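You operate a simulated robot arm through the tools that you are given. There is no shell and no other tool. Be economical: measure what you need, move in short steps, check, and stop when the job is done.

You are at the controls of a simulated two-armed robot. One attempt, no reset.

## Task
Fit the can that the blue oiler names and pump three times.
Fine: The can waits on the wall bench; the old one goes there too. Open the blue valve below the oiler, pull the oiler lever three times, shut the valve. Set down upright: oil can.

The check looks at the end state, three seconds after you hand in, the way a careful person would. Anything else that was tipped, shoved, dropped, spilled or broken makes it a failure.

## Robot
Two 6-joint arms with two-finger grippers on one trunk, on a base that drives. Base frame: it is fixed to the floor where the robot stands at the start and does not move with it; the origin is under the middle of the robot, x ahead of it, y to its left, z up. Units: mm, degrees, N and s.
The left shoulder is at the start at [40, 155, 1363], the right one opposite. Places, roughly: blue valve handle [300, 100, 900]; cup of the blue oiler [600, 100, 1000]; green slider [700, 1000, 1300]; oiler lever [600, 0, 1000]; red slider [700, 1000, 1100]; shift knob [800, 500, 1300]; top of the wall bench [500, 400, 900]. Payload 2.45 kg a hand.
Tool frame (each hand has its own): the origin (TCP) lies between the finger pads and is the grasp point; the fingertips stand 30 mm ahead of it; z points along the fingers, y is the line along which they close. The gripper opens to 106 mm. The gripper's body begins 79 mm behind the TCP.
Orientation is that of the tool frame in the base frame, as [roll, pitch, yaw] about the fixed x, y, z axes, in that order (R = Rz(yaw) Ry(pitch) Rx(roll)). With the fingers straight down and closing along the base's y, the tool's x points along the base's -x, its y along +y and its z along -z.

## Interface
- The arms move only by the tool send_rows. It takes "left_commands", "right_commands" or both (then of equal length, played together; a hand with none holds still); each is a list that holds one entry, the list of rows, each a list of 7 numbers: the shift along the tool's x, y, z in mm, then the turn, a rotation vector about the tool's x, y, z in degrees, then the finger opening in mm, from 0 to 106. In form: [[[dx, dy, dz, rx, ry, rz, grip], ...]]. A call has 1 to 8 rows; each row is the pose to reach, as a shift and turn from the pose commanded when the call began, along the tool's axes at that moment. Rows are played at 5 a second. More than 50 mm and 8.6 degrees between two rows, or a gripper value outside its range, and nothing of the call is played. Where a pose cannot be reached the arm comes as near as it can. A force on the tool above 40 N (or 10 N above the force at the start of the call, whichever is more), or a blocked arm, ends the call early, and 0.2 s more pass. The fingers move at their own pace (about 45 mm/s each) and stop on an object; they squeeze with about 44 N. The grip force told is the motor's: it shows also when the fingers shut on nothing. Time passes only in rows, and 0.2 s behind the last, so rows that repeat a pose let the fingers close. The reply holds the time, the measured pose of the TCP, the force on the tool along the base axes, the opening and the grip force, in the units named above and with some noise, with the torque about the TCP (base axes, N m) and any sound that the robot's microphone picked up.
- Cameras (640 x 400 px; columns grow to the right, rows downward): "scene" is now at [102.4, 41.9, 1524.8]; the picture's right is [0.52, -0.86, -0.00], its down [-0.58, -0.35, -0.74] and it looks along [0.63, 0.38, -0.67] (base axes); focal length 266 px, centre (320, 200). "left" rides on the left gripper at [76, 2, -106] in its tool frame; the picture's right is [-0.02, 1.00, 0.00], its down [-0.78, -0.02, -0.62] and it looks along [-0.62, -0.01, 0.78] (tool axes); focal length 247 px, centre (320, 200). "right" rides on the right gripper at [76, -2, -106] in its tool frame; the picture's right is [0.02, 1.00, 0.00], its down [-0.78, 0.02, -0.62] and it looks along [-0.62, 0.01, 0.78] (tool axes); focal length 247 px, centre (320, 200). There is no depth. A picture from a camera that has moved, and an enlarged one, comes with that camera's place and axes in the base frame and with its lens.
- capture(camera): a new picture of that camera. The clock stands still meanwhile.
- move_column(by): slides the trunk up (or, below 0, down) by that many mm; the arms and the scene camera ride with it, the base frame stays. It gives what a move gives, with no picture.
- drive_base(legs): drives the robot by 1 to 6 legs, each [ahead, left, turn to the left] in mm, mm and degrees, along the robot's own axes; the way and the turn of a leg run together, so that a leg with both is an arc; at most 1500 mm and 180 degrees a leg. The arms and the cameras ride along, it lands a little off, and it stops where it bumps. It gives what a move gives.
- aim_head(pan, tilt): turns the head with the scene camera to pan (to the left, within 80 degrees either way) and tilt (down, from -29 to 69), counted from straight ahead of the robot. It gives what a move gives.
- enlarge(camera, box): a new picture of the part [left, top, right, bottom] of that camera's present view, enlarged. The clock stands still meanwhile.
- hand_in(): hands the job in; it is judged then, once.

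Go step by step. Nothing tells you exact positions but the pictures and the camera data: compare them with the known pose of the tool, close in by small moves and look again before you grip or let go. The budget is 120 turns and 108 pictures, counting those below and the enlarged ones. Unless the task says otherwise, let go and move clear before handing in, and close with one line.

The tools are called after "Emit:" as name(argument=value, ...) on one line, values as JSON. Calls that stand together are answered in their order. send_rows: Moves the arms, as the interface text tells. Its arguments: {"type":"object","properties":{"left_commands":{"type":"array","items":{"type":"array","items":{"type":"array","items":{"type":"number"}}}},"right_commands":{"type":"array","items":{"type":"array","items":{"type":"array","items":{"type":"number"}}}}},"required":[]} The other tools are called the same way: move_column (by) slides the trunk up or down; drive_base (legs) drives the base; aim_head (pan, tilt) turns the head that bears the scene camera; capture (camera) takes a picture; enlarge (camera, box) takes an enlarged picture of a part of a camera's view; hand_in () hands the job in.

At the start:

```text
t: 0.0
left_tool_pos: [437.9, 434.6, 1278.7]
left_orientation: [-179.9, 0.0, -179.9]
left_contact_force: [-0.2, 0.1, -0.1]
left_ft_torque: [0.01, 0.03, 0.01]
left_opening: 106.0
left_finger_force: 0.0
right_tool_pos: [614.6, -49.0, 1001.1]
right_orientation: [-180.0, 0.0, -180.0]
right_contact_force: [-0.2, -0.9, -0.1]
right_ft_torque: [0.01, 0.03, 0.01]
right_opening: 106.0
right_finger_force: 0.1
trunk travel left (down, up): [-475.0, 30.0]
robot x, y, heading: [-2.9, 0.1, -0.1]
head pan, tilt: [31.1, 42.3]
```

scene: 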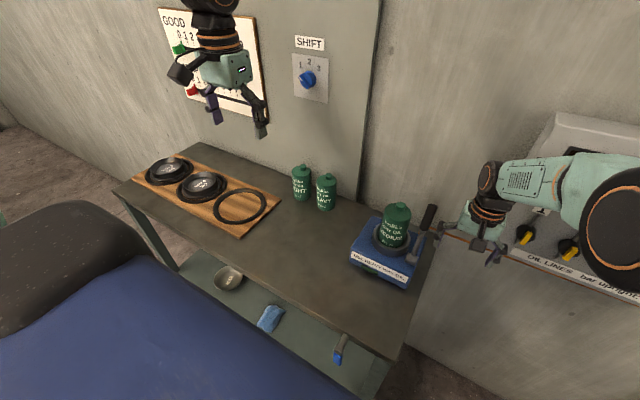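
right: 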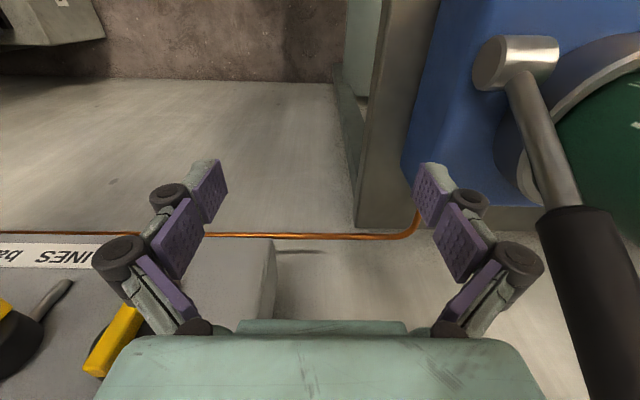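
left: 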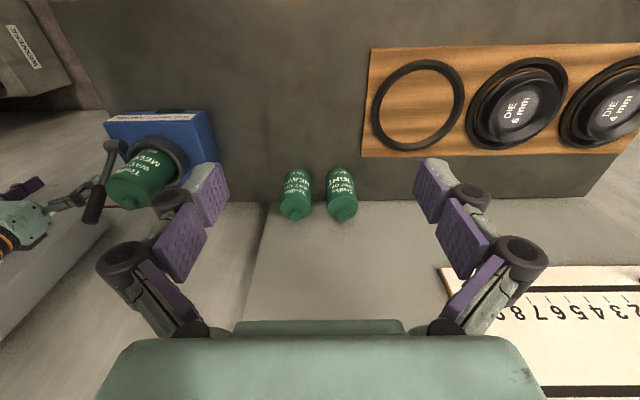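

I see the blue oiler with a green can in it, two green cans on the bench by the wall, the lever to the right of the oiler and a blue valve handle below. I'll read the labels first.

Emit:
enlarge(camera="scene", box=[330, 180, 450, 300])

Emit:
enlarge(camera="scene", box=[270, 150, 360, 220])

Emit:
enlarge(camera="scene", box=[240, 290, 400, 400])

Emit:
enlarge(camera="left", box=[260, 150, 380, 230])

```text
3.33 times, centred on (390, 240) of scene
camera zoom: at [102.4, 41.9, 1524.8], right [0.52, -0.86, 0.0], down [-0.58, -0.35, -0.74], along [0.63, 0.38, -0.67], focal length 887 px, centre (87, 67)
```

zoom: 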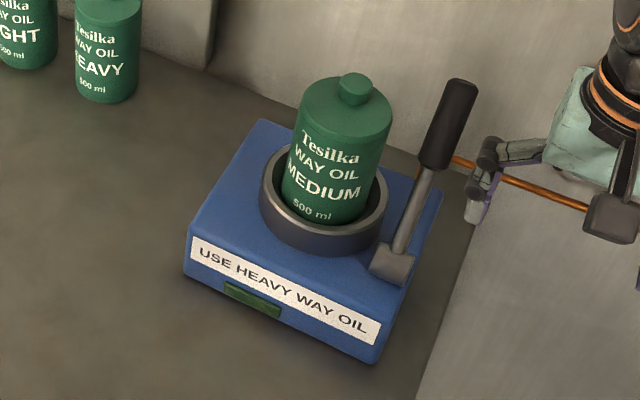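

```text
5.71 times, centred on (315, 185) of scene
camera zoom: at [102.4, 41.9, 1524.8], right [0.52, -0.86, 0.0], down [-0.58, -0.35, -0.74], along [0.63, 0.38, -0.67], focal length 1520 px, centre (349, 286)
```

zoom: 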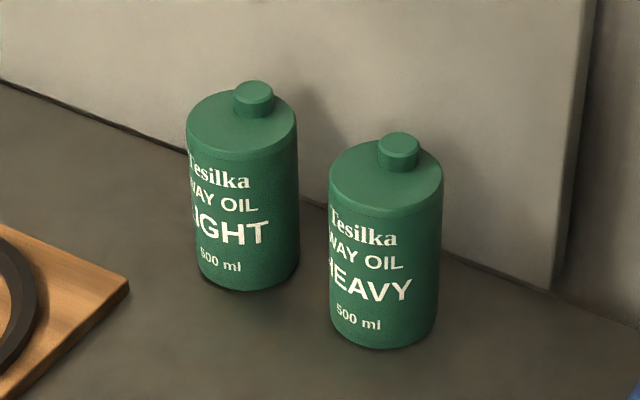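

```text
3.64 times, centred on (320, 345) of scene
camera zoom: at [102.4, 41.9, 1524.8], right [0.52, -0.86, 0.0], down [-0.58, -0.35, -0.74], along [0.63, 0.38, -0.67], focal length 967 px, centre (320, -327)
```

zoom: 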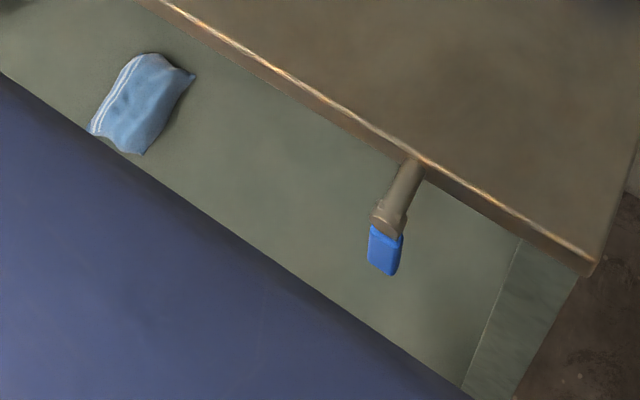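

```text
5.00 times, centred on (320, 190) of left
camera zoom: at [361.9, 436.1, 1386.9], right [0.02, 1.0, 0.0], down [0.78, -0.02, 0.62], along [0.62, -0.01, -0.78], focal length 1235 px, centre (320, 250)
```

zoom: 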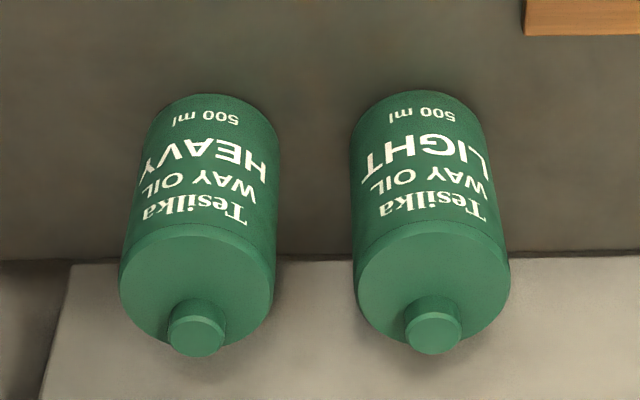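

The oiler says "USE HEAVY WAY OIL"; the can in it is MEDIUM, and HEAVY is the right-hand of the two bench cans, cap at about (713, 378, 1002). Next I look at the sign on the right, at the valve and at the rest of the bench.

Emit:
aim_head(pan=-5, tilt=45)

Emit:
capture(camera="scene")

Emit:
enlarge(camera="right", box=[0, 200, 200, 380])

```text
t: 1.0
left_tool_pos: [438.5, 435.7, 1278.5]
left_orientation: [180.0, 0.1, -179.9]
left_contact_force: [0.2, -0.3, 0.1]
left_ft_torque: [0.01, -0.01, 0.0]
left_opening: 106.1
left_finger_force: 0.0
right_tool_pos: [615.1, -50.0, 1001.0]
right_orientation: [-180.0, -0.1, -180.0]
right_contact_force: [0.0, 0.2, 0.3]
right_ft_torque: [0.0, -0.05, 0.03]
right_opening: 106.0
right_finger_force: 0.0
trunk travel left (down, up): [-475.0, 30.0]
robot x, y, heading: [-3.4, -1.0, -0.2]
head pan, tilt: [-5.0, 45.0]
```

```text
100 pictures are left
camera scene: at [112.0, -7.1, 1520.8], right [-0.09, -1.0, 0.0], down [-0.7, 0.06, -0.71], along [0.7, -0.06, -0.71], focal length 266 px, centre (320, 200)
```

scene: 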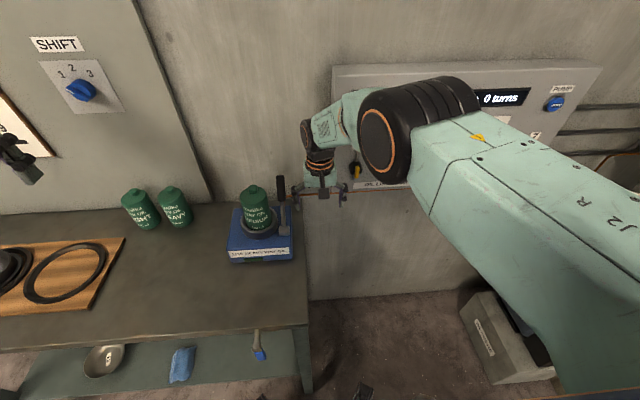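

```text
2.22 times, centred on (100, 290) of right
camera zoom: at [538.9, -50.7, 1106.7], right [-0.02, 1.0, 0.0], down [0.78, 0.02, 0.62], along [0.62, 0.01, -0.78], focal length 549 px, centre (809, 0)
```

zoom: 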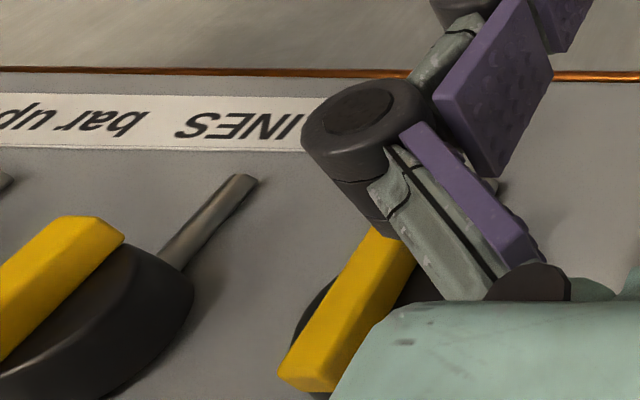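

The right hand stands beside the lever and hides the sign. I back it up and away, then read the sign and inspect the lever and valve.

Emit:
send_rows(right_commands=[[[0, 0, -40, 0, 0, 0, 106], [0, 0, -80, 0, 0, 0, 106], [20, -40, -110, 0, 0, 0, 106], [50, -80, -130, 0, 0, 0, 106], [90, -110, -140, 0, 0, 0, 106], [130, -140, -140, 0, 0, 0, 106], [170, -150, -140, 0, 0, 0, 106]]])

Emit:
capture(camera="scene")

Emit:
capture(camera="right")

```text
refused: row 3 steps farther than a row can; nothing moved
```

```text
98 pictures are left
camera scene: at [112.0, -7.1, 1520.8], right [-0.09, -1.0, 0.0], down [-0.7, 0.06, -0.71], along [0.7, -0.06, -0.71], focal length 266 px, centre (320, 200)
```

scene: 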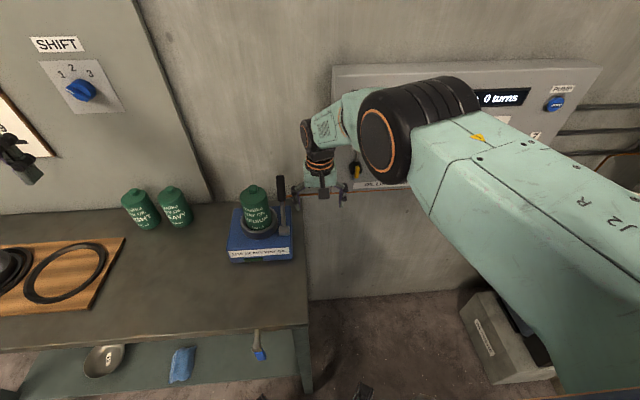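

```text
97 pictures are left
camera right: at [538.9, -50.7, 1106.7], right [-0.02, 1.0, 0.0], down [0.78, 0.02, 0.62], along [0.62, 0.01, -0.78], focal length 247 px, centre (320, 200)
```

right: 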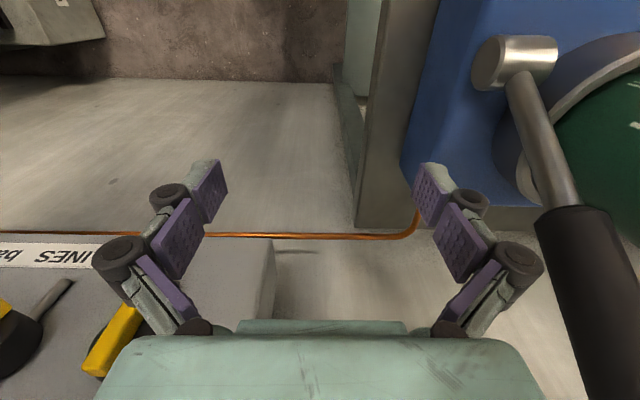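

The call was refused for too long a step, so I repeat it with shorter ones.

Emit:
send_rows(right_commands=[[[0, 0, -45, 0, 0, 0, 106], [0, 0, -90, 0, 0, 0, 106], [20, -30, -115, 0, 0, 0, 106], [50, -65, -130, 0, 0, 0, 106], [85, -95, -135, 0, 0, 0, 106], [120, -125, -140, 0, 0, 0, 106], [155, -155, -140, 0, 0, 0, 106], [190, -185, -140, 0, 0, 0, 106]]])

Emit:
capture(camera="scene")

Emit:
capture(camera="right")

```text
t: 2.8
left_tool_pos: [436.2, 432.7, 1280.0]
left_orientation: [179.8, 0.1, -179.9]
left_contact_force: [-0.8, -0.5, -0.5]
left_ft_torque: [0.04, -0.02, -0.02]
left_opening: 106.0
left_finger_force: 0.0
right_tool_pos: [423.5, -239.6, 1138.9]
right_orientation: [179.7, 0.1, -180.0]
right_contact_force: [-0.4, -0.8, -0.2]
right_ft_torque: [0.05, -0.02, 0.02]
right_opening: 105.9
right_finger_force: 0.0
trunk travel left (down, up): [-475.0, 30.0]
robot x, y, heading: [-4.1, -3.3, -0.0]
head pan, tilt: [-5.0, 45.0]
```

```text
96 pictures are left
camera scene: at [110.2, -10.9, 1520.9], right [-0.09, -1.0, 0.0], down [-0.7, 0.06, -0.71], along [0.71, -0.06, -0.71], focal length 266 px, centre (320, 200)
```

scene: 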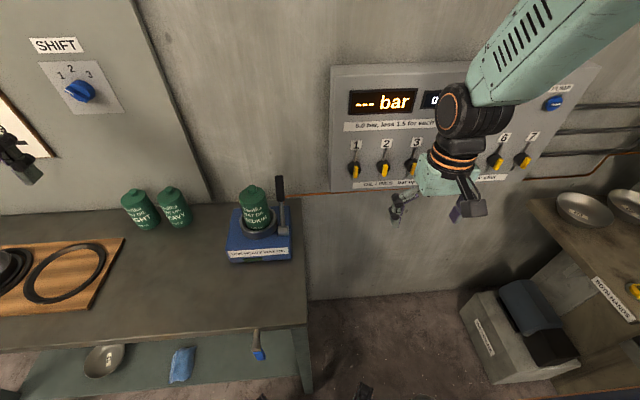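

```text
95 pictures are left
camera right: at [346.8, -239.3, 1245.6], right [-0.02, 1.0, 0.0], down [0.78, 0.02, 0.62], along [0.62, 0.02, -0.78], focal length 247 px, centre (320, 200)
```

right: 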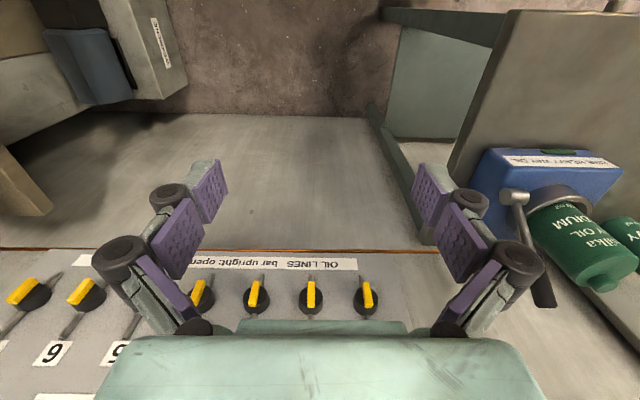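

The wall panel with the yellow taps belongs to another job and I leave it alone. Now the lever and the blue valve up close.

Emit:
enlarge(camera="scene", box=[215, 165, 315, 270])

Emit:
enlarge(camera="scene", box=[220, 310, 320, 390])

Emit:
enlarge(camera="right", box=[460, 120, 640, 320])

```text
3.81 times, centred on (265, 218) of scene
camera zoom: at [110.2, -10.9, 1520.9], right [-0.09, -1.0, 0.0], down [-0.7, 0.06, -0.71], along [0.71, -0.06, -0.71], focal length 1014 px, centre (530, 133)
```

zoom: 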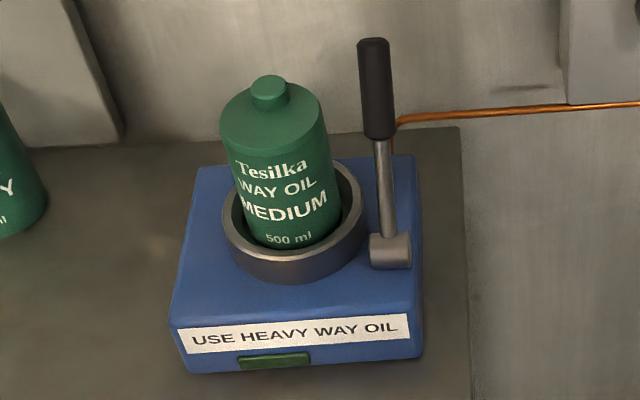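

```text
5.00 times, centred on (270, 350) of scene
camera zoom: at [110.2, -10.9, 1520.9], right [-0.09, -1.0, 0.0], down [-0.7, 0.06, -0.71], along [0.71, -0.06, -0.71], focal length 1330 px, centre (570, -550)
```

zoom: 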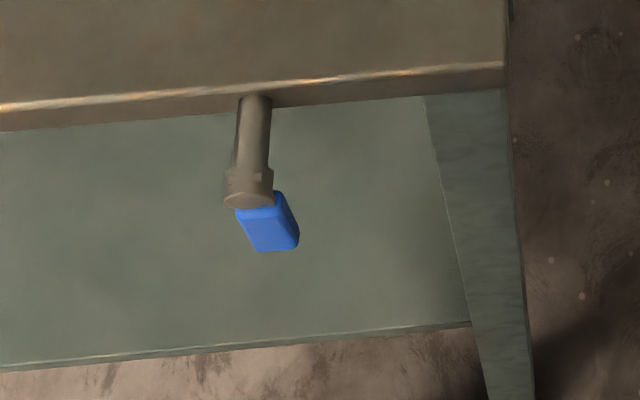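

```text
2.00 times, centred on (550, 220) of right
camera zoom: at [346.8, -239.3, 1245.6], right [-0.02, 1.0, 0.0], down [0.78, 0.02, 0.62], along [0.62, 0.02, -0.78], focal length 494 px, centre (-140, 160)
```

zoom: 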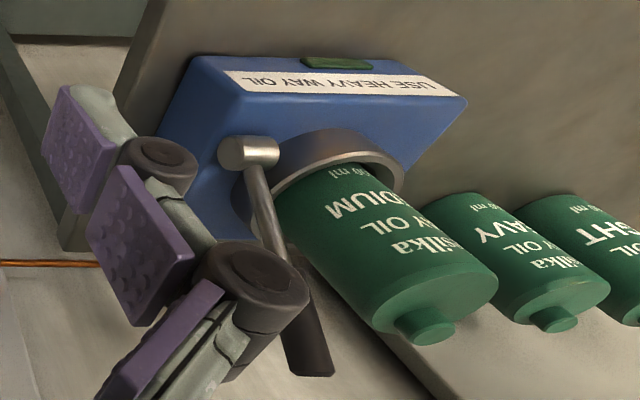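

HEAVY is about (713, 378), MEDIUM in the cup about (609, 116) with its cap at z 1077. The lever pivots at about (560, 49, 965) with its handle top at (632, 48, 1092). Next I turn the left hand 90 degrees, so the fingers straddle the can along x clear of the lever, and bring it over the oiler.

Emit:
send_rows(left_commands=[[[-20, -38, 0, 0, 0, 8.4, 106], [-40, -76, 0, 0, 0, 16.8, 106], [-60, -114, 0, 0, 0, 25.2, 106], [-80, -152, 0, 0, 0, 33.6, 106], [-100, -190, 0, 0, 0, 42, 106], [-120, -228, 0, 0, 0, 50.4, 106], [-140, -266, 0, 0, 0, 58.8, 106], [-160, -304, 0, 0, 0, 67.2, 106]]])

Emit:
send_rows(left_commands=[[[0, 0, 0, 0, 0, 7.6, 106], [0, 0, 0, 0, 0, 15.2, 106], [0, 0, 0, 0, 0, 22.8, 106], [0, 0, 0, 0, 0, 22.8, 106]]])

Emit:
capture(camera="left")

Emit:
capture(camera="scene")

```text
t: 4.6
left_tool_pos: [599.9, 129.7, 1277.8]
left_orientation: [-179.9, -0.2, 112.7]
left_contact_force: [0.5, -0.7, 0.5]
left_ft_torque: [0.01, 0.07, -0.02]
left_opening: 105.9
left_finger_force: 0.0
right_tool_pos: [426.4, -236.4, 1138.1]
right_orientation: [179.9, -0.1, -180.0]
right_contact_force: [-0.5, 0.0, 0.7]
right_ft_torque: [0.04, 0.04, 0.01]
right_opening: 105.7
right_finger_force: 0.1
trunk travel left (down, up): [-475.0, 30.0]
robot x, y, heading: [-1.4, 1.4, -0.1]
head pan, tilt: [-5.0, 45.0]
```

```text
t: 5.6
left_tool_pos: [595.9, 132.2, 1278.7]
left_orientation: [-179.9, -0.1, 89.9]
left_contact_force: [-0.3, -0.3, -0.7]
left_ft_torque: [0.03, -0.02, 0.01]
left_opening: 105.7
left_finger_force: 0.1
right_tool_pos: [424.1, -235.7, 1140.3]
right_orientation: [180.0, 0.1, -179.9]
right_contact_force: [-0.6, 0.3, 0.2]
right_ft_torque: [-0.03, 0.0, 0.0]
right_opening: 105.9
right_finger_force: 0.1
trunk travel left (down, up): [-475.0, 30.0]
robot x, y, heading: [-1.8, -2.3, 0.0]
head pan, tilt: [-5.0, 45.0]
```

```text
91 pictures are left
camera left: at [598.9, 207.7, 1387.0], right [1.0, -0.02, 0.0], down [-0.02, -0.78, 0.62], along [-0.01, -0.62, -0.78], focal length 247 px, centre (320, 200)
```

left: 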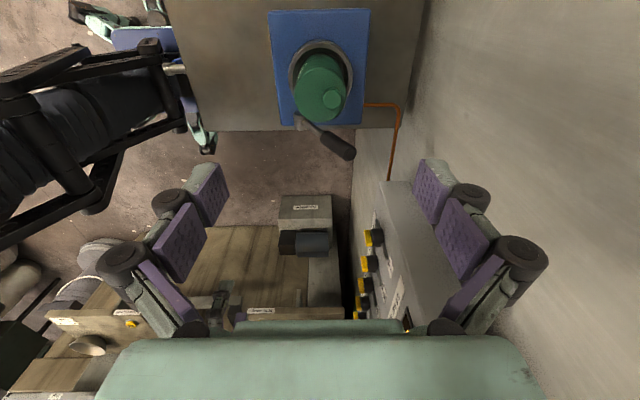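

```text
90 pictures are left
camera scene: at [111.0, -7.3, 1520.9], right [-0.09, -1.0, 0.0], down [-0.7, 0.06, -0.71], along [0.7, -0.06, -0.71], focal length 266 px, centre (320, 200)
```

scene: 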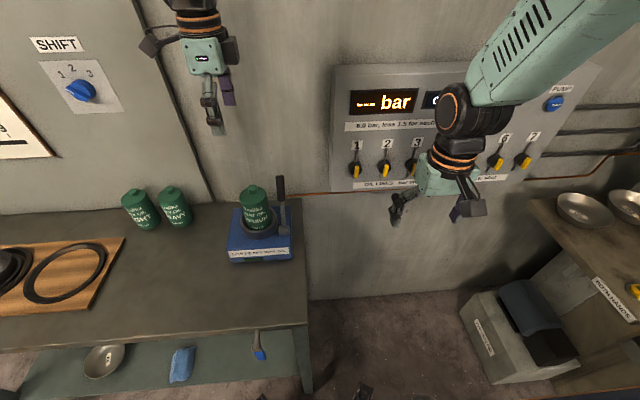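

The hand is above the oiler with the camera on the +y side. I enlarge to get the exact can centre.

Emit:
enlarge(camera="left", box=[260, 0, 380, 170])

```text
2.35 times, centred on (320, 85) of left
camera zoom: at [598.9, 207.7, 1387.0], right [1.0, -0.02, 0.0], down [-0.02, -0.78, 0.62], along [-0.01, -0.62, -0.78], focal length 581 px, centre (320, 471)
```

zoom: 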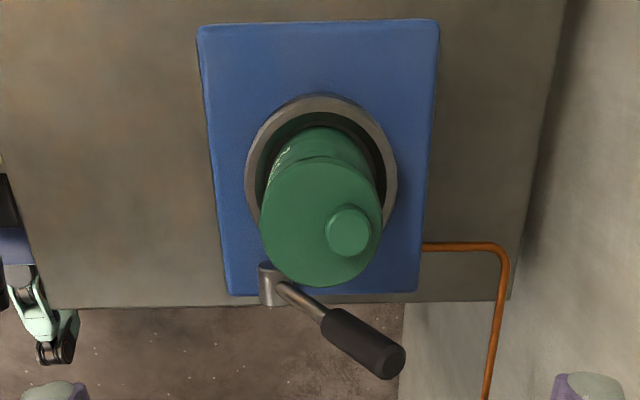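

The can axis is about (599, 120); the cap sits off-centre towards +x. I centre the left hand over it, lower so the fingers straddle the can above the cup rim, and look.

Emit:
send_rows(left_commands=[[[-12, 3, 0, 0, 0, 0, 106], [-12, 3, 45, 0, 0, 0, 106], [-12, 3, 90, 0, 0, 0, 106], [-12, 3, 135, 0, 0, 0, 106], [-12, 3, 180, 0, 0, 0, 106], [-12, 3, 215, 0, 0, 0, 106]]])

Emit:
capture(camera="left")

Emit:
enlarge(camera="scene", box=[180, 100, 340, 280])

```text
t: 7.0
left_tool_pos: [602.6, 120.3, 1063.1]
left_orientation: [180.0, 0.2, 90.0]
left_contact_force: [-0.1, -0.6, -0.4]
left_ft_torque: [-0.01, 0.0, 0.02]
left_opening: 105.8
left_finger_force: 0.0
right_tool_pos: [425.4, -235.4, 1138.5]
right_orientation: [180.0, 0.1, 179.9]
right_contact_force: [-0.8, 0.7, -0.5]
right_ft_torque: [-0.02, -0.01, 0.0]
right_opening: 106.2
right_finger_force: 0.0
trunk travel left (down, up): [-475.0, 30.0]
robot x, y, heading: [-1.5, -1.2, -0.1]
head pan, tilt: [-5.0, 45.0]
```

```text
88 pictures are left
camera left: at [605.0, 196.0, 1171.0], right [1.0, -0.02, 0.0], down [-0.02, -0.78, 0.62], along [-0.01, -0.62, -0.78], focal length 247 px, centre (320, 200)
```

left: 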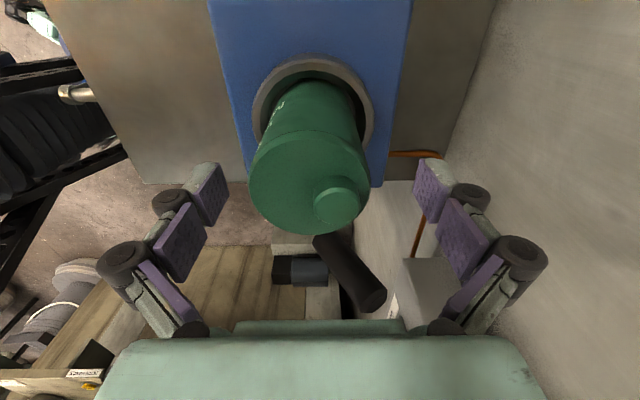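

```text
2.22 times, centred on (260, 190) of scene
camera zoom: at [113.1, -6.5, 1520.7], right [-0.09, -1.0, 0.0], down [-0.7, 0.06, -0.71], along [0.7, -0.06, -0.71], focal length 591 px, centre (453, 222)
```

zoom: 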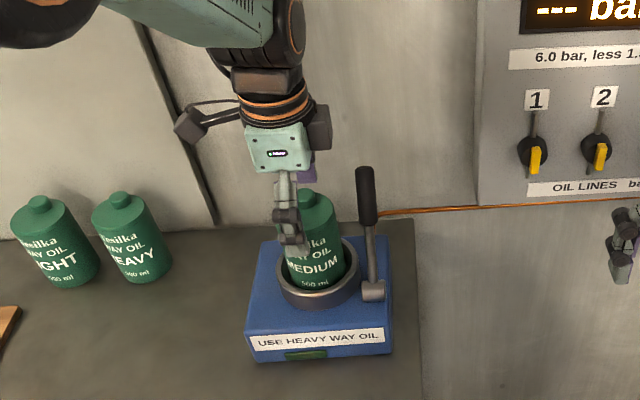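

The can is centred about 4 mm short in x of the hand. I correct, lower to z 1027 and close on the can.

Emit:
send_rows(left_commands=[[[2, -5, 0, 0, 0, 0, 106], [2, -5, 36, 0, 0, 0, 106], [2, -5, 36, 0, 0, 0, 80], [2, -5, 36, 0, 0, 0, 66], [2, -5, 36, 0, 0, 0, 50], [2, -5, 36, 0, 0, 0, 50]]])

Emit:
capture(camera="left")

```text
t: 8.4
left_tool_pos: [594.5, 120.1, 1029.6]
left_orientation: [180.0, 0.0, 89.9]
left_contact_force: [-1.5, -1.8, 5.4]
left_ft_torque: [-0.04, 0.36, 0.1]
left_opening: 65.5
left_finger_force: 28.9
right_tool_pos: [423.5, -236.5, 1139.6]
right_orientation: [180.0, 0.1, 180.0]
right_contact_force: [-0.1, 1.4, 1.0]
right_ft_torque: [0.01, 0.0, -0.03]
right_opening: 106.0
right_finger_force: 0.1
trunk travel left (down, up): [-475.0, 30.0]
robot x, y, heading: [-0.7, 0.9, 0.1]
head pan, tilt: [-5.0, 45.0]
```

```text
86 pictures are left
camera left: at [597.8, 196.6, 1137.1], right [1.0, -0.02, 0.0], down [-0.02, -0.78, 0.62], along [-0.01, -0.62, -0.78], focal length 247 px, centre (320, 200)
```

left: 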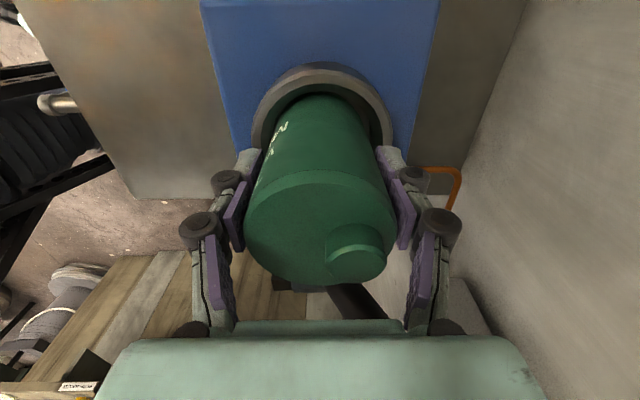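

The can is held (opening 65.5). I lift it straight up 150 mm, check that it left the cup, then carry it over a free bench spot near (520, 320).

Emit:
send_rows(left_commands=[[[0, 0, -20, 0, 0, 0, 50], [0, 0, -50, 0, 0, 0, 50], [0, 0, -90, 0, 0, 0, 50], [0, 0, -130, 0, 0, 0, 50], [0, 0, -160, 0, 0, 0, 50]]])

Emit:
send_rows(left_commands=[[[30, -11, 0, 0, 0, 0, 50], [70, -26, 0, 0, 0, 0, 50], [110, -41, 0, 0, 0, 0, 50], [150, -56, 0, 0, 0, 0, 50], [180, -68, 0, 0, 0, 0, 50], [200, -75, 0, 0, 0, 0, 50], [200, -75, 0, 0, 0, 0, 50]]])

Emit:
aim_head(pan=28, tilt=42)

Emit:
capture(camera="scene")

Emit:
capture(camera="left")

```text
t: 9.6
left_tool_pos: [596.5, 122.3, 1188.8]
left_orientation: [-179.9, -0.1, 89.9]
left_contact_force: [0.6, -0.9, -5.9]
left_ft_torque: [0.05, 0.0, 0.0]
left_opening: 65.2
left_finger_force: 43.9
right_tool_pos: [425.6, -234.7, 1138.9]
right_orientation: [180.0, 0.0, 180.0]
right_contact_force: [0.3, -0.3, 0.7]
right_ft_torque: [0.03, 0.0, -0.01]
right_opening: 106.5
right_finger_force: 0.0
trunk travel left (down, up): [-475.0, 30.0]
robot x, y, heading: [-4.3, -2.1, -0.2]
head pan, tilt: [-5.0, 45.0]
```

```text
t: 11.2
left_tool_pos: [520.9, 321.4, 1189.0]
left_orientation: [-180.0, -0.1, 90.0]
left_contact_force: [-0.3, -0.6, -5.1]
left_ft_torque: [0.01, -0.02, 0.02]
left_opening: 65.0
left_finger_force: 44.2
right_tool_pos: [425.3, -235.6, 1137.9]
right_orientation: [179.9, 0.0, 180.0]
right_contact_force: [0.2, 0.9, -0.2]
right_ft_torque: [0.03, -0.01, 0.0]
right_opening: 106.0
right_finger_force: 0.1
trunk travel left (down, up): [-475.0, 30.0]
robot x, y, heading: [1.5, 2.5, -0.0]
head pan, tilt: [-5.0, 45.0]
```

```text
t: 12.2
left_tool_pos: [521.6, 322.4, 1189.0]
left_orientation: [180.0, 0.1, 90.0]
left_contact_force: [0.0, 0.3, -4.6]
left_ft_torque: [-0.01, -0.01, 0.03]
left_opening: 64.9
left_finger_force: 43.4
right_tool_pos: [425.2, -235.6, 1139.6]
right_orientation: [-179.9, 0.0, 180.0]
right_contact_force: [0.2, -0.9, 0.1]
right_ft_torque: [-0.01, 0.03, 0.0]
right_opening: 105.8
right_finger_force: 0.1
trunk travel left (down, up): [-475.0, 30.0]
robot x, y, heading: [5.1, -2.2, 0.1]
head pan, tilt: [28.0, 42.0]
```

```text
85 pictures are left
camera scene: at [106.0, 39.5, 1525.0], right [0.47, -0.88, 0.0], down [-0.59, -0.31, -0.74], along [0.66, 0.35, -0.67], focal length 266 px, centre (320, 200)
```

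scene: 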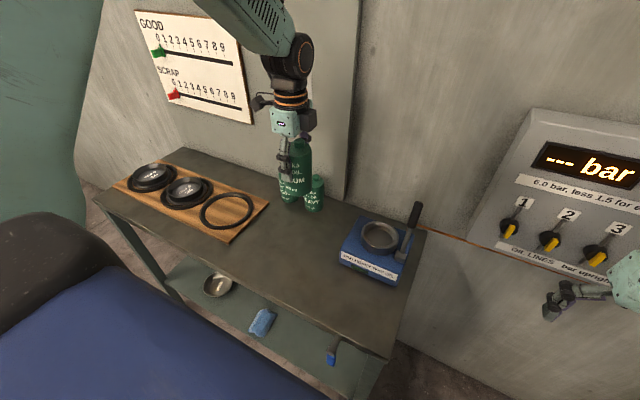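

```text
84 pictures are left
camera left: at [524.0, 398.2, 1295.2], right [1.0, -0.02, 0.0], down [-0.02, -0.78, 0.62], along [-0.01, -0.62, -0.78], focal length 247 px, centre (320, 200)
```

left: 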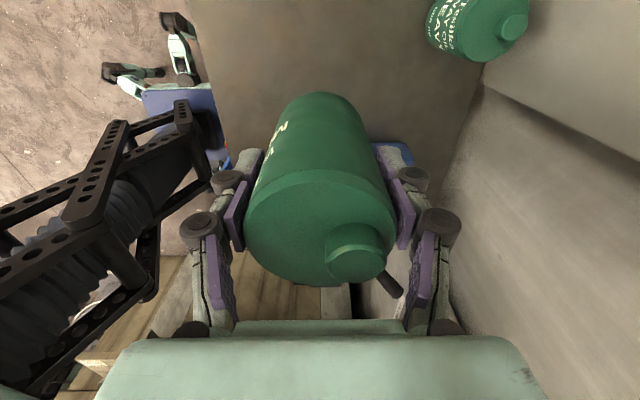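

The spot below is clear. I lower most of the way, then in small steps until contact.

Emit:
send_rows(left_commands=[[[0, 0, 45, 0, 0, 0, 50], [0, 0, 90, 0, 0, 0, 50], [0, 0, 135, 0, 0, 0, 50], [0, 0, 170, 0, 0, 0, 50], [0, 0, 195, 0, 0, 0, 50], [0, 0, 205, 0, 0, 0, 50]]])

Emit:
enlarge(camera="scene", box=[220, 140, 360, 270])

```text
t: 13.6
left_tool_pos: [521.2, 321.2, 982.3]
left_orientation: [-180.0, 0.0, 90.0]
left_contact_force: [-0.7, -0.2, -5.5]
left_ft_torque: [0.01, 0.03, 0.0]
left_opening: 65.0
left_finger_force: 43.6
right_tool_pos: [426.5, -235.5, 1137.5]
right_orientation: [-180.0, -0.1, 180.0]
right_contact_force: [-0.8, -0.1, 0.3]
right_ft_torque: [0.0, -0.02, 0.02]
right_opening: 105.9
right_finger_force: 0.0
trunk travel left (down, up): [-475.0, 30.0]
robot x, y, heading: [-3.2, -0.4, -0.1]
head pan, tilt: [28.0, 42.0]
```

```text
3.08 times, centred on (290, 205) of scene
camera zoom: at [106.5, 39.4, 1525.0], right [0.47, -0.88, 0.0], down [-0.59, -0.31, -0.74], along [0.66, 0.35, -0.67], focal length 819 px, centre (412, 185)
```

zoom: 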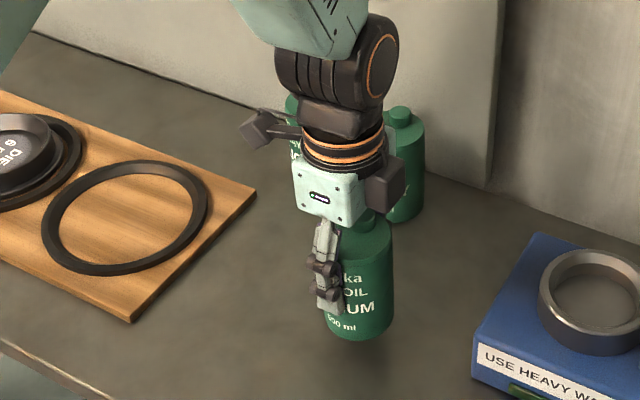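

Still hanging free by a little. Small steps down.

Emit:
send_rows(left_commands=[[[0, 0, 5, 0, 0, 0, 50], [0, 0, 10, 0, 0, 0, 50], [0, 0, 14, 0, 0, 0, 50], [0, 0, 17, 0, 0, 0, 50], [0, 0, 20, 0, 0, 0, 50]]])

Emit:
enlarge(camera="scene", box=[260, 180, 340, 260])

```text
t: 14.8
left_tool_pos: [521.5, 322.3, 963.5]
left_orientation: [-180.0, 0.0, 89.9]
left_contact_force: [-0.2, 0.0, -5.3]
left_ft_torque: [0.03, 0.02, -0.01]
left_opening: 65.1
left_finger_force: 44.4
right_tool_pos: [426.7, -234.7, 1137.9]
right_orientation: [179.9, 0.0, -179.9]
right_contact_force: [0.2, 0.1, -0.3]
right_ft_torque: [-0.03, 0.04, -0.02]
right_opening: 105.9
right_finger_force: 0.1
trunk travel left (down, up): [-475.0, 30.0]
robot x, y, heading: [2.4, 1.2, -0.4]
head pan, tilt: [28.0, 42.0]
```

```text
5.00 times, centred on (300, 220) of scene
camera zoom: at [106.4, 39.2, 1525.0], right [0.47, -0.88, 0.0], down [-0.59, -0.31, -0.74], along [0.66, 0.35, -0.67], focal length 1330 px, centre (420, 100)
```

zoom: 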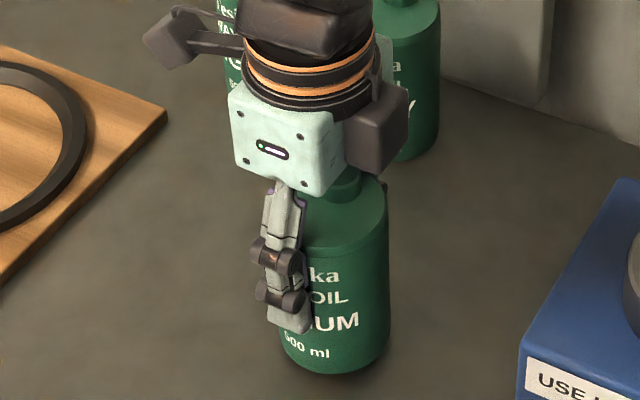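

Emit:
send_rows(left_commands=[[[0, 0, 2, 0, 0, 0, 50], [0, 0, 4, 0, 0, 0, 50], [0, 0, 6, 0, 0, 0, 50], [0, 0, 8, 0, 0, 0, 50], [0, 0, 10, 0, 0, 0, 50], [0, 0, 12, 0, 0, 0, 50], [0, 0, 14, 0, 0, 0, 50], [0, 0, 16, 0, 0, 0, 50]]])

```text
t: 16.6
left_tool_pos: [521.2, 322.0, 949.6]
left_orientation: [179.8, -0.1, 90.0]
left_contact_force: [0.3, 5.0, 29.6]
left_ft_torque: [0.07, 0.02, 0.01]
left_opening: 66.0
left_finger_force: 43.9
right_tool_pos: [423.9, -236.0, 1140.0]
right_orientation: [179.9, 0.1, -179.9]
right_contact_force: [0.0, 0.9, 0.2]
right_ft_torque: [-0.01, 0.05, 0.0]
right_opening: 105.9
right_finger_force: 0.0
trunk travel left (down, up): [-475.0, 30.0]
robot x, y, heading: [0.6, -1.8, -0.0]
head pan, tilt: [28.0, 42.0]
```

The can stands on the bench (30 N upward). I ease off 2 mm, open the fingers and rise.

Emit:
send_rows(left_commands=[[[0, 0, -2, 0, 0, 0, 66], [0, 0, -2, 0, 0, 0, 75], [0, 0, -2, 0, 0, 0, 90], [0, 0, -2, 0, 0, 0, 100], [0, 0, -40, 0, 0, 0, 100], [0, 0, -85, 0, 0, 0, 100], [0, 0, -130, 0, 0, 0, 100], [0, 0, -170, 0, 0, 0, 100]]])

Emit:
capture(camera="left")

Emit:
capture(camera="scene")

```text
t: 18.4
left_tool_pos: [518.7, 322.6, 1118.2]
left_orientation: [-179.8, 0.0, 90.0]
left_contact_force: [0.0, -1.1, -0.1]
left_ft_torque: [0.0, -0.03, -0.04]
left_opening: 100.1
left_finger_force: 0.0
right_tool_pos: [425.1, -235.3, 1139.4]
right_orientation: [-179.9, 0.0, 180.0]
right_contact_force: [-0.5, 0.5, -0.2]
right_ft_torque: [0.03, -0.03, 0.02]
right_opening: 105.9
right_finger_force: 0.1
trunk travel left (down, up): [-475.0, 30.0]
robot x, y, heading: [-0.2, 3.6, -0.0]
head pan, tilt: [28.0, 42.0]
```

```text
81 pictures are left
camera left: at [521.5, 397.8, 1224.8], right [1.0, -0.02, 0.0], down [-0.02, -0.78, 0.62], along [-0.01, -0.62, -0.78], focal length 247 px, centre (320, 200)
```

left: 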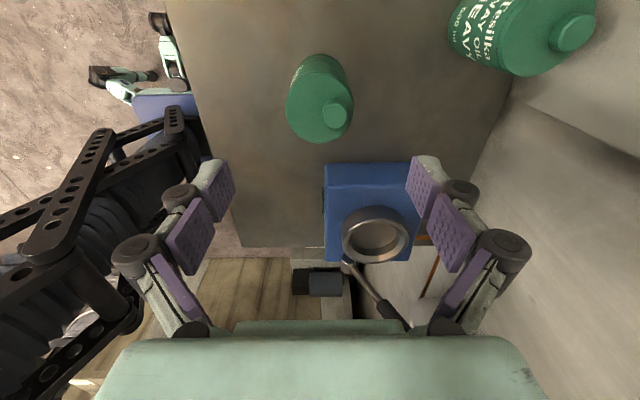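

```text
80 pictures are left
camera scene: at [105.0, 39.0, 1525.1], right [0.47, -0.88, 0.0], down [-0.59, -0.31, -0.74], along [0.66, 0.35, -0.67], focal length 266 px, centre (320, 200)
```

scene: 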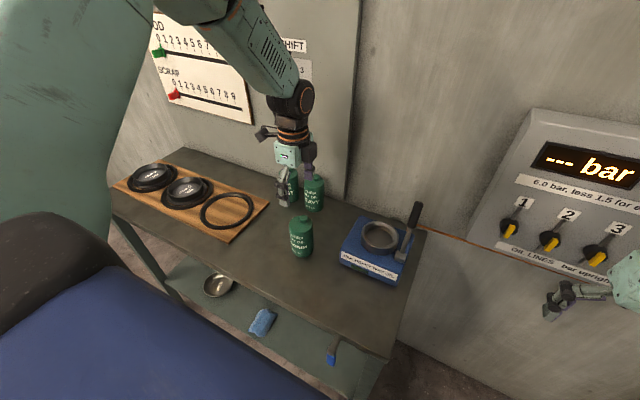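

MEDIUM stands upright at about (521, 322). HEAVY's axis should be about (699, 378), cap offset towards the wall. I turn the hand back 45 degrees and move it above HEAVY.

Emit:
send_rows(left_commands=[[[9, 30, -7, 0, 0, -7.5, 106], [18, 60, -15, 0, 0, -15, 106], [27, 90, -22, 0, 0, -22.5, 106], [36, 120, -30, 0, 0, -30, 106], [46, 150, -30, 0, 0, -37.5, 106], [55, 180, -30, 0, 0, -45, 106], [55, 180, -30, 0, 0, -45, 106]]])

Emit:
capture(camera="left")

Emit:
capture(camera="scene")

```text
t: 20.0
left_tool_pos: [664.1, 366.7, 1151.6]
left_orientation: [179.8, 0.2, 135.0]
left_contact_force: [-0.4, -0.4, -0.1]
left_ft_torque: [0.02, -0.01, 0.02]
left_opening: 106.0
left_finger_force: 0.0
left hand out of reach, approached as far as the arm can: row 5, 6, 7
right_tool_pos: [422.0, -236.2, 1140.8]
right_orientation: [180.0, 0.1, 179.9]
right_contact_force: [-0.6, -0.7, 0.6]
right_ft_torque: [-0.01, -0.04, -0.01]
right_opening: 106.0
right_finger_force: 0.1
trunk travel left (down, up): [-475.0, 30.0]
robot x, y, heading: [-3.0, 2.9, 0.1]
head pan, tilt: [28.0, 42.0]
```

```text
79 pictures are left
camera left: at [611.6, 421.3, 1259.3], right [0.72, 0.69, 0.0], down [0.54, -0.57, 0.62], along [0.43, -0.45, -0.78], focal length 247 px, centre (320, 200)
```

left: 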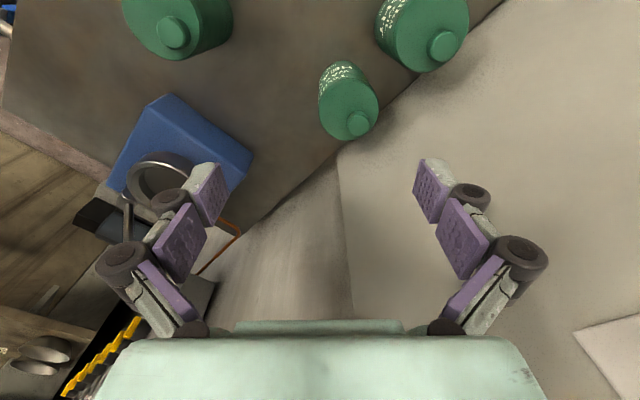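

```text
78 pictures are left
camera scene: at [101.7, 38.3, 1525.4], right [0.47, -0.88, 0.0], down [-0.59, -0.31, -0.74], along [0.66, 0.35, -0.67], focal length 266 px, centre (320, 200)
```

scene: 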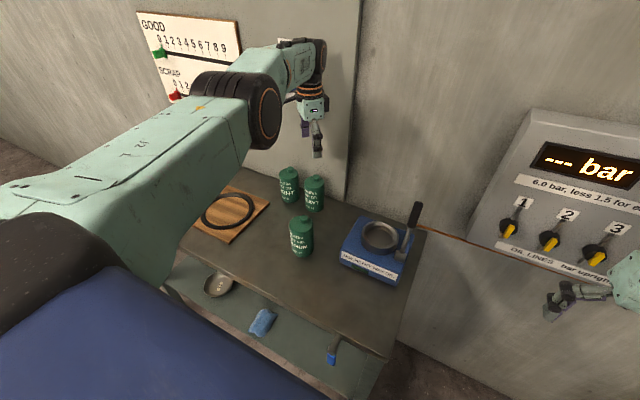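

The arm reaches only x 664 at this height. I pull the hand back and up, then lower the trunk by 150 mm to gain reach.

Emit:
send_rows(left_commands=[[[0, 0, -40, 0, 0, 0, 106], [15, -15, -80, 0, 0, 0, 106], [40, -40, -110, 0, 0, 0, 106], [71, -71, -120, 0, 0, 0, 106]]])

Emit:
move_column(by=-150)

```text
t: 21.0
left_tool_pos: [565.6, 368.0, 1269.1]
left_orientation: [179.9, 0.1, 135.1]
left_contact_force: [-0.4, 0.1, -0.4]
left_ft_torque: [-0.01, 0.0, 0.01]
left_opening: 106.0
left_finger_force: 0.0
right_tool_pos: [426.3, -234.7, 1139.9]
right_orientation: [-179.8, 0.1, -179.9]
right_contact_force: [-0.3, -0.2, 0.5]
right_ft_torque: [-0.05, 0.01, 0.0]
right_opening: 105.9
right_finger_force: 0.1
trunk travel left (down, up): [-475.0, 30.0]
robot x, y, heading: [2.0, -0.8, 0.2]
head pan, tilt: [28.0, 42.0]
```

```text
t: 22.8
left_tool_pos: [564.8, 367.1, 1118.9]
left_orientation: [180.0, 0.0, 135.0]
left_contact_force: [0.5, 0.6, 1.0]
left_ft_torque: [0.02, -0.04, -0.01]
left_opening: 106.2
left_finger_force: 0.0
right_tool_pos: [424.4, -235.0, 988.0]
right_orientation: [180.0, 0.0, -180.0]
right_contact_force: [-0.6, 0.4, -0.1]
right_ft_torque: [-0.01, -0.01, 0.02]
right_opening: 106.0
right_finger_force: 0.1
trunk travel left (down, up): [-325.0, 180.0]
robot x, y, heading: [-1.7, -0.6, 0.2]
head pan, tilt: [28.0, 42.0]
```

Now back over HEAVY.

Emit:
send_rows(left_commands=[[[-29, 34, 0, 0, 0, 0, 106], [-58, 68, 0, 0, 0, 0, 106], [-87, 103, 0, 0, 0, 0, 106], [-87, 103, 20, 0, 0, 0, 106]]])

Emit:
capture(camera="left")

Emit:
capture(camera="scene")

```text
t: 23.8
left_tool_pos: [652.7, 365.8, 1113.7]
left_orientation: [179.7, 0.1, 134.9]
left_contact_force: [-0.8, -1.2, -0.2]
left_ft_torque: [0.0, -0.04, -0.02]
left_opening: 105.8
left_finger_force: 0.0
left hand out of reach, approached as far as the arm can: row 3, 4
right_tool_pos: [422.4, -236.6, 987.9]
right_orientation: [179.9, 0.1, -179.9]
right_contact_force: [-0.2, -0.8, -0.4]
right_ft_torque: [0.02, -0.05, -0.01]
right_opening: 106.2
right_finger_force: 0.0
trunk travel left (down, up): [-325.0, 180.0]
robot x, y, heading: [1.2, -0.3, -0.1]
head pan, tilt: [28.0, 42.0]
```

```text
77 pictures are left
camera left: at [600.9, 419.2, 1220.8], right [0.72, 0.69, 0.0], down [0.54, -0.57, 0.62], along [0.43, -0.45, -0.78], focal length 247 px, centre (320, 200)
```

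left: 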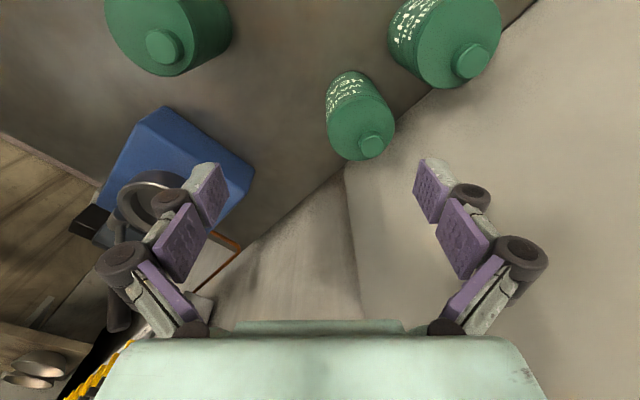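

```text
76 pictures are left
camera scene: at [101.1, 36.8, 1374.5], right [0.47, -0.88, 0.0], down [-0.59, -0.31, -0.75], along [0.66, 0.35, -0.67], focal length 266 px, centre (320, 200)
```

scene: 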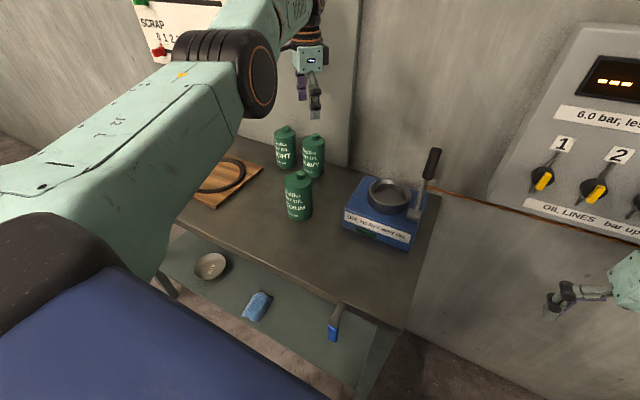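

The limit is about 660 mm from the shoulder, so I need to get the base some 60 mm closer. First I check the room between base and bench.

Emit:
aim_head(pan=0, tilt=69)

Emit:
capture(camera="scene")

Emit:
aim_head(pan=60, tilt=60)

Emit:
capture(camera="scene")

```text
t: 24.7
left_tool_pos: [658.5, 367.5, 1108.3]
left_orientation: [-179.8, -0.1, 135.0]
left_contact_force: [-0.3, 0.5, 0.0]
left_ft_torque: [-0.01, -0.01, 0.01]
left_opening: 105.9
left_finger_force: 0.0
right_tool_pos: [427.3, -234.9, 987.3]
right_orientation: [-180.0, -0.1, -179.9]
right_contact_force: [0.7, -0.1, 0.1]
right_ft_torque: [-0.02, 0.03, 0.03]
right_opening: 105.9
right_finger_force: 0.0
trunk travel left (down, up): [-325.0, 180.0]
robot x, y, heading: [-2.2, 1.3, -0.0]
head pan, tilt: [0.0, 68.8]
```

```text
75 pictures are left
camera scene: at [89.6, 0.7, 1340.7], right [0.0, -1.0, 0.0], down [-0.93, 0.0, -0.36], along [0.36, 0.0, -0.93], focal length 266 px, centre (320, 200)
```

scene: 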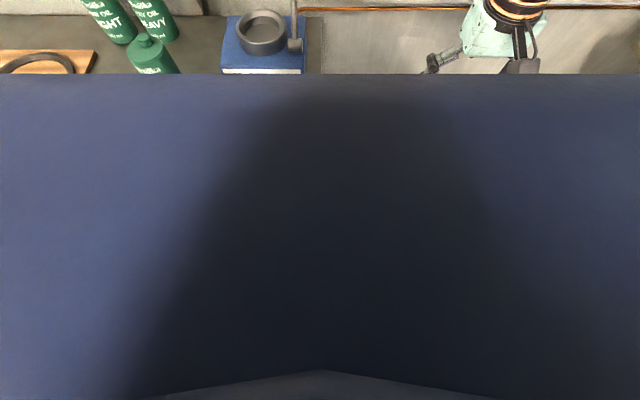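

```text
t: 26.0
left_tool_pos: [656.2, 367.0, 1109.6]
left_orientation: [179.9, -0.1, 135.0]
left_contact_force: [-0.2, 0.1, 0.1]
left_ft_torque: [0.01, 0.01, 0.01]
left_opening: 106.0
left_finger_force: 0.2
right_tool_pos: [425.2, -235.0, 987.6]
right_orientation: [-179.9, 0.0, -179.9]
right_contact_force: [0.7, -0.7, -0.7]
right_ft_torque: [0.03, -0.01, -0.02]
right_opening: 106.1
right_finger_force: 0.0
trunk travel left (down, up): [-325.0, 180.0]
robot x, y, heading: [1.6, 0.0, -0.0]
head pan, tilt: [60.0, 60.0]
```

```text
74 pictures are left
camera scene: at [65.4, 57.6, 1350.1], right [0.87, -0.5, 0.0], down [-0.43, -0.75, -0.5], along [0.25, 0.43, -0.87], focal length 266 px, centre (320, 200)
```

scene: 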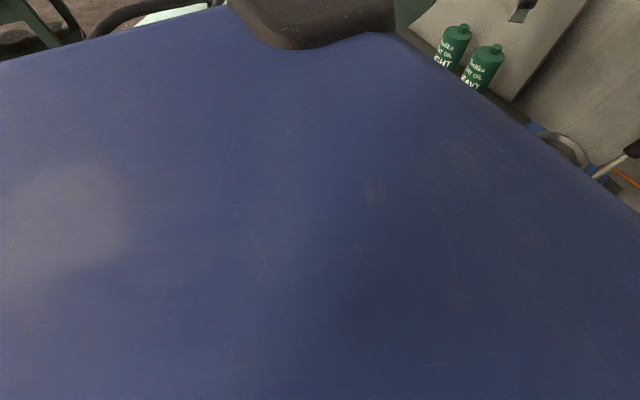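

The blue surface is only the robot's own chest. To see the base against the bench, and the valve, I tilt the right wrist so its camera looks back down.

Emit:
send_rows(right_commands=[[[0, 0, -10, 0, 8, 0, 106], [0, 0, -20, 0, 16, 0, 106], [0, 0, -30, 0, 24, 0, 106], [0, 0, -40, 0, 32, 0, 106], [0, 0, -50, 0, 40, 0, 106], [0, 0, -60, 0, 48, 0, 106], [0, 0, -70, 0, 56, 0, 106]]])

Emit:
capture(camera="right")

```text
t: 27.6
left_tool_pos: [656.9, 367.2, 1111.3]
left_orientation: [179.9, 0.0, 134.9]
left_contact_force: [0.0, -0.3, -0.4]
left_ft_torque: [0.02, -0.02, -0.02]
left_opening: 105.8
left_finger_force: 0.0
right_tool_pos: [425.2, -234.9, 1059.1]
right_orientation: [179.9, -56.1, -179.9]
right_contact_force: [0.2, 0.3, -0.4]
right_ft_torque: [0.0, -0.01, -0.01]
right_opening: 105.9
right_finger_force: 0.0
trunk travel left (down, up): [-325.0, 180.0]
robot x, y, heading: [-0.5, 1.0, 0.1]
head pan, tilt: [60.0, 60.0]
```

```text
73 pictures are left
camera right: at [471.4, -236.6, 1181.5], right [-0.01, 1.0, 0.02], down [0.95, 0.02, -0.3], along [-0.3, 0.01, -0.95], focal length 247 px, centre (320, 200)
```

right: 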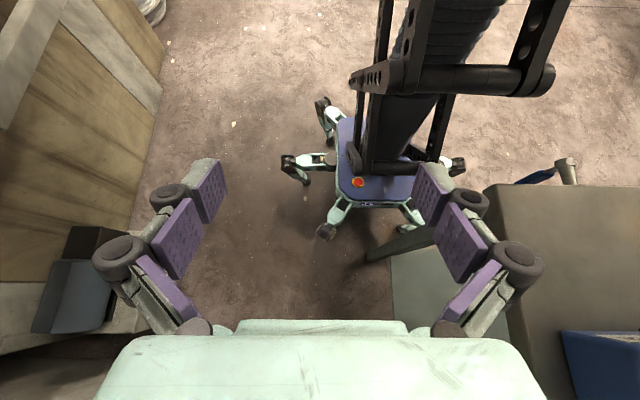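

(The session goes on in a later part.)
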